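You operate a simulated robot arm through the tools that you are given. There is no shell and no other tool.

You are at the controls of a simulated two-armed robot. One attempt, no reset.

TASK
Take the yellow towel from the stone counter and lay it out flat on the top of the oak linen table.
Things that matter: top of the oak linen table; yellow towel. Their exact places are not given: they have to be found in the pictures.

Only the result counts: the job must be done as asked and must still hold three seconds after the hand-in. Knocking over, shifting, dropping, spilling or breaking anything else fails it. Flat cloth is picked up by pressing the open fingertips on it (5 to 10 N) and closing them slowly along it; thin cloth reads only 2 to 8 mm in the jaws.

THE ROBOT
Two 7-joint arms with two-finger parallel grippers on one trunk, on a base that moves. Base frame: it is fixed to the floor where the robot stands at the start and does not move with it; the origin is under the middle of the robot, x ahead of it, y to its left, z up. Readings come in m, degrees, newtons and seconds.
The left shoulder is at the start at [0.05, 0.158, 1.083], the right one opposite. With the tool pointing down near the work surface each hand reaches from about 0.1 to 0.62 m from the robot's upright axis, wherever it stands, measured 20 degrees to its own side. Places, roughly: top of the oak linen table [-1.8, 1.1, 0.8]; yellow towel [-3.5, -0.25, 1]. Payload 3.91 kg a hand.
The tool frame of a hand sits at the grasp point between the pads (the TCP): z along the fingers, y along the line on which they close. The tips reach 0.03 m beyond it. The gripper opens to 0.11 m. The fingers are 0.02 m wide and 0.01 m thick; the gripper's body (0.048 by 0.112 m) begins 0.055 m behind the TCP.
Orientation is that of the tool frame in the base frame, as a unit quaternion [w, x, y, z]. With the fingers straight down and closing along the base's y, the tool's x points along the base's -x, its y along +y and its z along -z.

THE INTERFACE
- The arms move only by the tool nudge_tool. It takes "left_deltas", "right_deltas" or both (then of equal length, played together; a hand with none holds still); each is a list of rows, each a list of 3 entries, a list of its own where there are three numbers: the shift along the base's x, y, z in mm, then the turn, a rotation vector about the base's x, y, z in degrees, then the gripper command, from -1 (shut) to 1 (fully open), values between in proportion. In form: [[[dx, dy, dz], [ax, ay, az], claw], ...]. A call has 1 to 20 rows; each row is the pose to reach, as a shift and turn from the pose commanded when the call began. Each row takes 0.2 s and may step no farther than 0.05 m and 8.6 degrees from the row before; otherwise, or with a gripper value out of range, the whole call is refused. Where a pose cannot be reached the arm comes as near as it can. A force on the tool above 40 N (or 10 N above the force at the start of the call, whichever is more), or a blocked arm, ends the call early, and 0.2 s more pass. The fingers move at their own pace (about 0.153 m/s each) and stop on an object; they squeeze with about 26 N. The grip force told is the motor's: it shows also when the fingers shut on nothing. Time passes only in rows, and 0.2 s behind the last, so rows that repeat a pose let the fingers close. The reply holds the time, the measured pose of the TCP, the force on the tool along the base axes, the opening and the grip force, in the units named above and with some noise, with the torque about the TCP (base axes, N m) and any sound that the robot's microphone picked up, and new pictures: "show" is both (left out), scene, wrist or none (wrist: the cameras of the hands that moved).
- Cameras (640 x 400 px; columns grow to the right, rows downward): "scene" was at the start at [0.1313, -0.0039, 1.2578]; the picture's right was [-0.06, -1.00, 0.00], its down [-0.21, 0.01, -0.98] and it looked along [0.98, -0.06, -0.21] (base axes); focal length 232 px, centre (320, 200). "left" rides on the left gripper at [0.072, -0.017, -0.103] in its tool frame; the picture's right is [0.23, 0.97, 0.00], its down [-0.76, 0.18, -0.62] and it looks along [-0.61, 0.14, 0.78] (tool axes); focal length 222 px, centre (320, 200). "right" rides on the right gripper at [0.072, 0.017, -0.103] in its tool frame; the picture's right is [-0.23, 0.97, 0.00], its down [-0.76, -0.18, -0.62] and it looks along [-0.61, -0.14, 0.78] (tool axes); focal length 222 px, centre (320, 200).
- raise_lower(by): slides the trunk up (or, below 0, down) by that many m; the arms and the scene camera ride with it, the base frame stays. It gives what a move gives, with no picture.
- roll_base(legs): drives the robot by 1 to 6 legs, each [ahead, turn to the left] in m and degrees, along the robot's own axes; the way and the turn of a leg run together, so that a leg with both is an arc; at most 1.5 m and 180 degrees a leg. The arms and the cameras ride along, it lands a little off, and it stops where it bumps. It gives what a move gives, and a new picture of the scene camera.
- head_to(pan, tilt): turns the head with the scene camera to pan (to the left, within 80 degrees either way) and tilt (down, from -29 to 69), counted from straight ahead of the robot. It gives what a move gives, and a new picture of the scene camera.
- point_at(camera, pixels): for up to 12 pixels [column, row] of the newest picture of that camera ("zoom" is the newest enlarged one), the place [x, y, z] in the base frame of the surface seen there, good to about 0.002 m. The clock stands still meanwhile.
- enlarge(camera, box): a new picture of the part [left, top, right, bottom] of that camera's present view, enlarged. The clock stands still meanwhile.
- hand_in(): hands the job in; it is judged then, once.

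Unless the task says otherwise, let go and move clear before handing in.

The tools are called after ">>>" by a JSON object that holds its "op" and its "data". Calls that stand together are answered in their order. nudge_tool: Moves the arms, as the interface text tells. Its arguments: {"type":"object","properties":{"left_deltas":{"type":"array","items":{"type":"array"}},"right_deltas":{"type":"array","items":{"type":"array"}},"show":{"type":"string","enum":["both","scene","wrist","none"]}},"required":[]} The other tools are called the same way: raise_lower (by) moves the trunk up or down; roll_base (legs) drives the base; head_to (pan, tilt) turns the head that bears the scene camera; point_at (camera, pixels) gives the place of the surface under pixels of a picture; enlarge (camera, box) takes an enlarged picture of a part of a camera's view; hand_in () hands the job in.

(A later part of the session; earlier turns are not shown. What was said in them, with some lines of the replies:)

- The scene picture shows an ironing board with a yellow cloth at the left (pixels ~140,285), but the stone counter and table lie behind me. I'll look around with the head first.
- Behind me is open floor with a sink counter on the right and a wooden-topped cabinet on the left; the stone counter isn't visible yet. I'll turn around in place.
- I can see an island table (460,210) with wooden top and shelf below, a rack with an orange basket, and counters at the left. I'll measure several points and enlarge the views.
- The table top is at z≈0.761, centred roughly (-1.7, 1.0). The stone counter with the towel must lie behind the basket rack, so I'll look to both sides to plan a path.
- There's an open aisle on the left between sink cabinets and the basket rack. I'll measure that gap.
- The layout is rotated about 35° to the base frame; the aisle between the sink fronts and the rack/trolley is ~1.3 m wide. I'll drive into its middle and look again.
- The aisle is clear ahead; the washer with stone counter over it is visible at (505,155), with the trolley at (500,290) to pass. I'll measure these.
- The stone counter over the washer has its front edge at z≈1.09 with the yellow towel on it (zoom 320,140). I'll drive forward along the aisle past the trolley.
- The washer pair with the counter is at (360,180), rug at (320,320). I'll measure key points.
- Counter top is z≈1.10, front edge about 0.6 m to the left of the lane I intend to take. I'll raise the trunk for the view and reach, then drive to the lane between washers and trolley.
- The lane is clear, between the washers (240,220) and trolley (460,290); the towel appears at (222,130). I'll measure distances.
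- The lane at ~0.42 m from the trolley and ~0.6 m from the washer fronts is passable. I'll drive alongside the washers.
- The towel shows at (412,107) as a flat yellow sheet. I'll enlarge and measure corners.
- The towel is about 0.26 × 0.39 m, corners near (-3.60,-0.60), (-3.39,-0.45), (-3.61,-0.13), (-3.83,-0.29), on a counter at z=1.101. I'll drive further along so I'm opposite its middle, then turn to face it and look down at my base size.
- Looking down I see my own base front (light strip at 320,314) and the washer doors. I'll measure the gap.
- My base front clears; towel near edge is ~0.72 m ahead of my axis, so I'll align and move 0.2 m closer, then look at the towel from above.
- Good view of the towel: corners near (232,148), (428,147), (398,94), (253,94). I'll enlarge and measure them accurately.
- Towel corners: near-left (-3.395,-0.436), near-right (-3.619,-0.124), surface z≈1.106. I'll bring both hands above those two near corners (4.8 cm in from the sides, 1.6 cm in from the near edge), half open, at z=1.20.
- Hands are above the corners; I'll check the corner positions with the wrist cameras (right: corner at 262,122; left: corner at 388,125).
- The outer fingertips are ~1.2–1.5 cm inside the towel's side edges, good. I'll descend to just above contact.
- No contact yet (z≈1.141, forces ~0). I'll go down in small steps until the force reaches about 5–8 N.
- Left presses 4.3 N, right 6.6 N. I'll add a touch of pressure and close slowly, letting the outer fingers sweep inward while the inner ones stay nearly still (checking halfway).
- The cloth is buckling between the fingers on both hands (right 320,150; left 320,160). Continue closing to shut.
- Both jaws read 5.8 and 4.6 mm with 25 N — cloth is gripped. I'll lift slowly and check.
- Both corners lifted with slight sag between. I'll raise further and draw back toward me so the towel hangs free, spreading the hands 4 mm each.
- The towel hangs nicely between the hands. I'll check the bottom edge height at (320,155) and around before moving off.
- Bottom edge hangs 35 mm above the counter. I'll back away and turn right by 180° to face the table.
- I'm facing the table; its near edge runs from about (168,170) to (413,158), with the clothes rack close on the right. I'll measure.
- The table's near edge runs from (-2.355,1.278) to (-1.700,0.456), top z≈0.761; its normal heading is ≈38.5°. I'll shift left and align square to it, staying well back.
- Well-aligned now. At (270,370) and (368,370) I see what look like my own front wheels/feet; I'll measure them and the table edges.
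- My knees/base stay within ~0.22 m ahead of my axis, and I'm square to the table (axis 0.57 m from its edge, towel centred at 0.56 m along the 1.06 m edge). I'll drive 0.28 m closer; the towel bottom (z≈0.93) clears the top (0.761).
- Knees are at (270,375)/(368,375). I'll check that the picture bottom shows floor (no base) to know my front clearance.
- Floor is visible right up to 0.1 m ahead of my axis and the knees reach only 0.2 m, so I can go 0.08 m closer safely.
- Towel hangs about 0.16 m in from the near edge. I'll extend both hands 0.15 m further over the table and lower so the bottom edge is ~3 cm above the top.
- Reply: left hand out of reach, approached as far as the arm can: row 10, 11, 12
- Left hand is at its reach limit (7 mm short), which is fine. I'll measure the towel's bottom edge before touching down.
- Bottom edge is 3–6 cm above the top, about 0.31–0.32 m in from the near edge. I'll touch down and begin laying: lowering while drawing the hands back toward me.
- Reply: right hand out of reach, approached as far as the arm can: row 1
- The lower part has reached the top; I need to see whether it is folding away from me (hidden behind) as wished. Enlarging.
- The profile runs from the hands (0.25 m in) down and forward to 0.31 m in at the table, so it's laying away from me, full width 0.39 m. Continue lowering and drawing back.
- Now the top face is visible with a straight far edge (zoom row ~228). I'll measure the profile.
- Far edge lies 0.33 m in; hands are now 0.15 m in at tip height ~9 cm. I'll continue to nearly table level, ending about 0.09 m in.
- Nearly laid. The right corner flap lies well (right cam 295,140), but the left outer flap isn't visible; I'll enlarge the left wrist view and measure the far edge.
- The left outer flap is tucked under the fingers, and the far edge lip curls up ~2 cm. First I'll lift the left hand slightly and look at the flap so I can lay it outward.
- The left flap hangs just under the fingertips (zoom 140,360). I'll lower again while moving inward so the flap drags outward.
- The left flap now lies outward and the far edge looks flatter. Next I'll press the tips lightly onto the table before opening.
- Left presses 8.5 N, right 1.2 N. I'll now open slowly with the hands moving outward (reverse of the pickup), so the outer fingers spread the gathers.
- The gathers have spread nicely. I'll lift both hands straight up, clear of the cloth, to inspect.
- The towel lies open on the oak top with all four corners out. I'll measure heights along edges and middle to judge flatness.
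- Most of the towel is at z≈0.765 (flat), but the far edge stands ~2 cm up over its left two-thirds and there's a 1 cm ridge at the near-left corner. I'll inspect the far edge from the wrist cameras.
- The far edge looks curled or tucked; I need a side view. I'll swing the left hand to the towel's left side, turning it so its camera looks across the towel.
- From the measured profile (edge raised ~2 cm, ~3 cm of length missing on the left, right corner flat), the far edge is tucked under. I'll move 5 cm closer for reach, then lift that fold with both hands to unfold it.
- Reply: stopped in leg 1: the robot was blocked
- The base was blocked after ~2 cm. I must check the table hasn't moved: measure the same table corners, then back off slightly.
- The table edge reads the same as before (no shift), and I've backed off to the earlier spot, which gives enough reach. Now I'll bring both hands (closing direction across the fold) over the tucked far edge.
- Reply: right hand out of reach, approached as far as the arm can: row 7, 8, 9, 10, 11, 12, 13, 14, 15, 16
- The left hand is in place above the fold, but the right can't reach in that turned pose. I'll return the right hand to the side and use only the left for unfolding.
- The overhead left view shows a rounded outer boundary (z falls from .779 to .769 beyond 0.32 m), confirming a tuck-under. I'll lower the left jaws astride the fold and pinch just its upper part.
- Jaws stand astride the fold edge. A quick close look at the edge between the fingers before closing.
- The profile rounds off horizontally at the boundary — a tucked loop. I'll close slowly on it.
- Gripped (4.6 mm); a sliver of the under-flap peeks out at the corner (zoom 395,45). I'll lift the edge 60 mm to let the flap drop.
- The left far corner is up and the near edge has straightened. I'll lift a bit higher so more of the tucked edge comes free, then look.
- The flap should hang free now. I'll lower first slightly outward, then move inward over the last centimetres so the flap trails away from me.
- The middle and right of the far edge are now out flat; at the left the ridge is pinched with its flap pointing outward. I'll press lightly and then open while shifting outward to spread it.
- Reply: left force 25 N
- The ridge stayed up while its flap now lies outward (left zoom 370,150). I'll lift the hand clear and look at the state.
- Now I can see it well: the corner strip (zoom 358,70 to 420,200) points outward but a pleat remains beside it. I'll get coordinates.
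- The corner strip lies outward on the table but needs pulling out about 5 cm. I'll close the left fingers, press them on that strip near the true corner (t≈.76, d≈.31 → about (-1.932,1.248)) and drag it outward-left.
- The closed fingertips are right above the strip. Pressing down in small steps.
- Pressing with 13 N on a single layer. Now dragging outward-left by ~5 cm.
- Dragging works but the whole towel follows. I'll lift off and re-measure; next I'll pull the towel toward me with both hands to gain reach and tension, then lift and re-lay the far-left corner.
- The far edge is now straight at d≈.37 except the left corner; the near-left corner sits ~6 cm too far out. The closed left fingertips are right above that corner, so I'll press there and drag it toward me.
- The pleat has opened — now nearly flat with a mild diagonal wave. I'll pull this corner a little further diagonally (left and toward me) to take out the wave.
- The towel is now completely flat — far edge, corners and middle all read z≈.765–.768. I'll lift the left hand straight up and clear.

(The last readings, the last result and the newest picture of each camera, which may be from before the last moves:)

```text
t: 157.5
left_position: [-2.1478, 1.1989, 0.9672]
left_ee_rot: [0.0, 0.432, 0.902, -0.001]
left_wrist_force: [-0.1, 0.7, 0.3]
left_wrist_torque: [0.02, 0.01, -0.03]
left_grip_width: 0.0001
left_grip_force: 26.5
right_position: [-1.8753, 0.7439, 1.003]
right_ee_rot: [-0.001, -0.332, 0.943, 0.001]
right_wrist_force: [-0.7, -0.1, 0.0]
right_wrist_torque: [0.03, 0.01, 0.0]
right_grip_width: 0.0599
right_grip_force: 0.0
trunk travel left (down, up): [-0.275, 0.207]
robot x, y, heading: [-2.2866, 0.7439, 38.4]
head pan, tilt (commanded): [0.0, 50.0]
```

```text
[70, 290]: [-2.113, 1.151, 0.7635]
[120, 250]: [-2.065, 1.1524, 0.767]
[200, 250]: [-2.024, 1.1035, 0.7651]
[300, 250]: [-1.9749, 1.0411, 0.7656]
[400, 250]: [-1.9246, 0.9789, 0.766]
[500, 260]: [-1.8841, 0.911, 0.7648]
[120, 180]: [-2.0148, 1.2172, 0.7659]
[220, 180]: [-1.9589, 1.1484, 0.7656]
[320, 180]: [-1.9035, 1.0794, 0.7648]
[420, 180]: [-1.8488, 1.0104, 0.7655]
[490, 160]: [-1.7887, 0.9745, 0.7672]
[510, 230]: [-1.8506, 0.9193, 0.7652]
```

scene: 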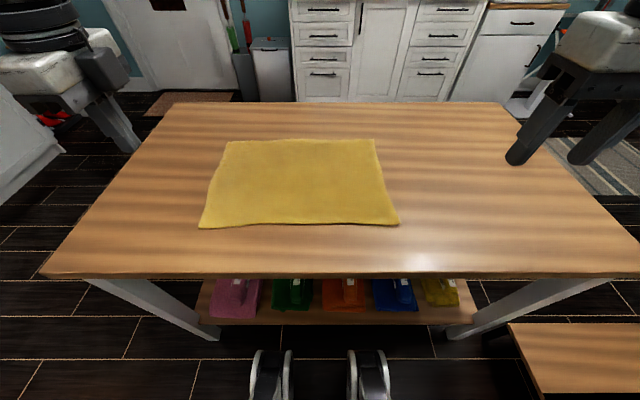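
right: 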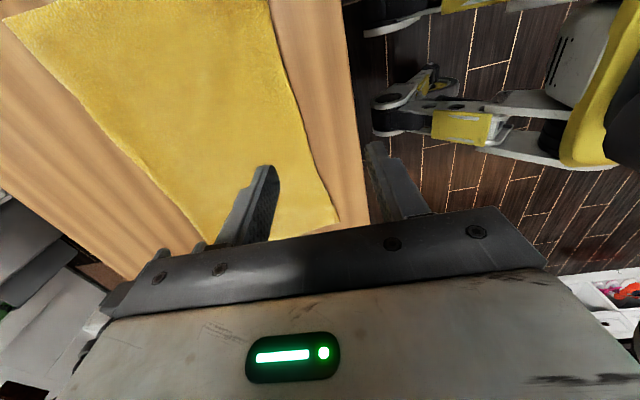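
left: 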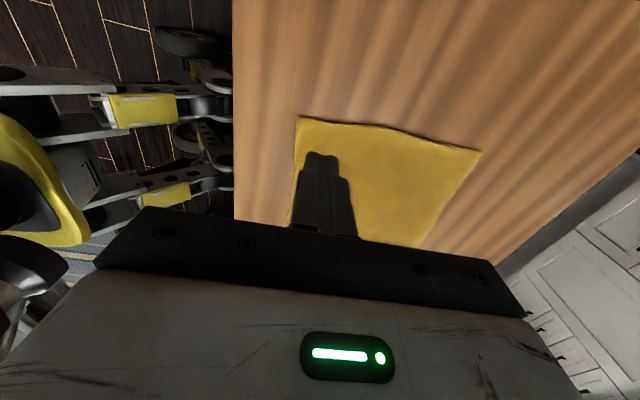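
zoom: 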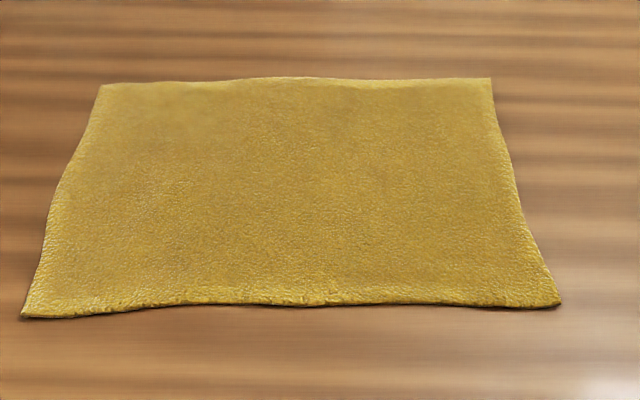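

Everything reads within ~3 mm of flat, wholly on the table top with margins (≥0.1 m from the near edge). I'll raise both hands further clear and do a last check of the scene.

>>> {"op": "nudge_tool", "data": {"left_deltas": [[[0, 0, 25], [0, 0, 0], -1], [[0, 0, 50], [0, 0, 0], -1], [[0, 0, 75], [0, 0, 0], -1], [[0, 0, 100], [0, 0, 0], -1], [[0, 0, 100], [0, 0, 0], -1]], "right_deltas": [[[0, 0, 25], [0, 0, 0], 0.09], [[0, 0, 50], [0, 0, 0], 0.09], [[0, 0, 75], [0, 0, 0], 0.09], [[0, 0, 100], [0, 0, 0], 0.09], [[0, 0, 100], [0, 0, 0], 0.09]], "show": "scene"}}

>>> {"op": "head_to", "data": {"pan": -55, "tilt": 30}}

```text
t: 158.7
left_position: [-2.1494, 1.1976, 1.067]
left_ee_rot: [0.001, 0.432, 0.902, 0.0]
left_wrist_force: [-0.2, 0.2, 0.4]
left_wrist_torque: [-0.03, -0.01, 0.0]
left_grip_width: 0.0
left_grip_force: 26.2
right_position: [-1.875, 0.7424, 1.1054]
right_ee_rot: [-0.002, -0.332, 0.943, 0.0]
right_wrist_force: [-0.1, -0.1, -0.5]
right_wrist_torque: [-0.01, -0.01, -0.03]
right_grip_width: 0.0601
right_grip_force: 0.1
trunk travel left (down, up): [-0.275, 0.207]
robot x, y, heading: [-2.2835, 0.7424, 38.4]
head pan, tilt (commanded): [0.0, 50.0]
```

scene: 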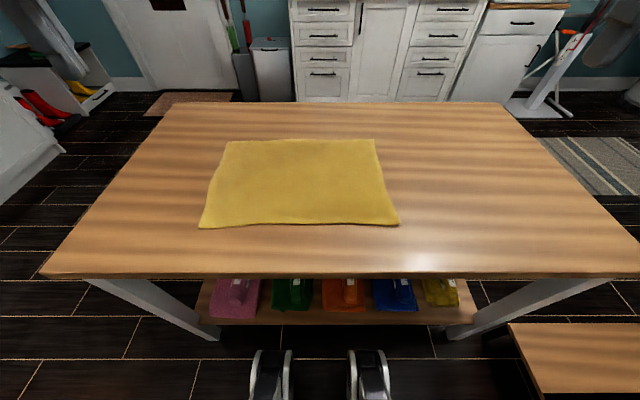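

```text
t: 159.9
left_position: [-2.1488, 1.1978, 1.0657]
left_ee_rot: [0.0, 0.432, 0.902, 0.0]
left_wrist_force: [-0.4, 0.2, -0.2]
left_wrist_torque: [0.02, -0.03, -0.02]
left_grip_width: 0.0
left_grip_force: 26.0
right_position: [-1.8741, 0.7434, 1.1047]
right_ee_rot: [-0.002, -0.332, 0.943, 0.0]
right_wrist_force: [0.3, -0.3, 0.1]
right_wrist_torque: [0.0, 0.01, -0.03]
right_grip_width: 0.0602
right_grip_force: 0.0
trunk travel left (down, up): [-0.275, 0.207]
robot x, y, heading: [-2.2843, 0.746, 38.5]
head pan, tilt (commanded): [-55.0, 30.0]
```

scene: 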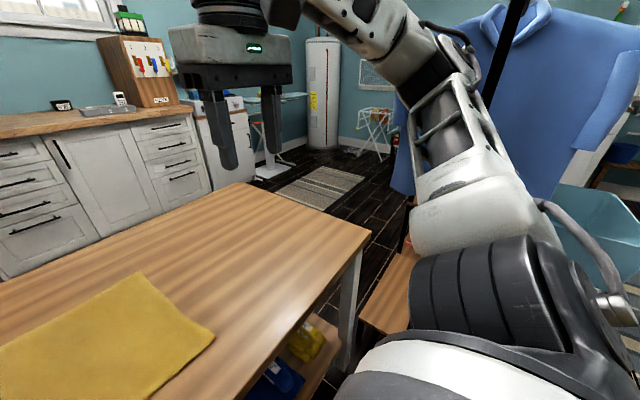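

From the side view too the towel lies flat on the table (pixel 100,340), nothing else is disturbed, and both hands are free and well clear. Handing in.

>>> {"op": "hand_in", "data": {}}

```text
The job is handed in.
```

The yellow towel is off the stone counter and lying flat on top of the oak linen table, and I've handed the job in. My last height readings across it were within about 3 mm of each other. All of it is on the table, about 10 cm in from the near edge.

- **Towel:** When I first laid it down, the far edge folded under. I unfolded it and pulled the left corners straight before letting go. Both hands were empty and about 30 cm above the table at hand-in.
- **Table:** While working there, my base drove forward and was stopped after about 2 cm. I backed off straight away. The table's near edge measured the same afterwards, so I don't think it moved.
- **Rug:** On the way to the counter I drove across the rug in front of it. I didn't check whether that moved it.
- **Shirts:** At the end my right arm was close to the shirts on the clothes rack. They looked undisturbed in the last picture.
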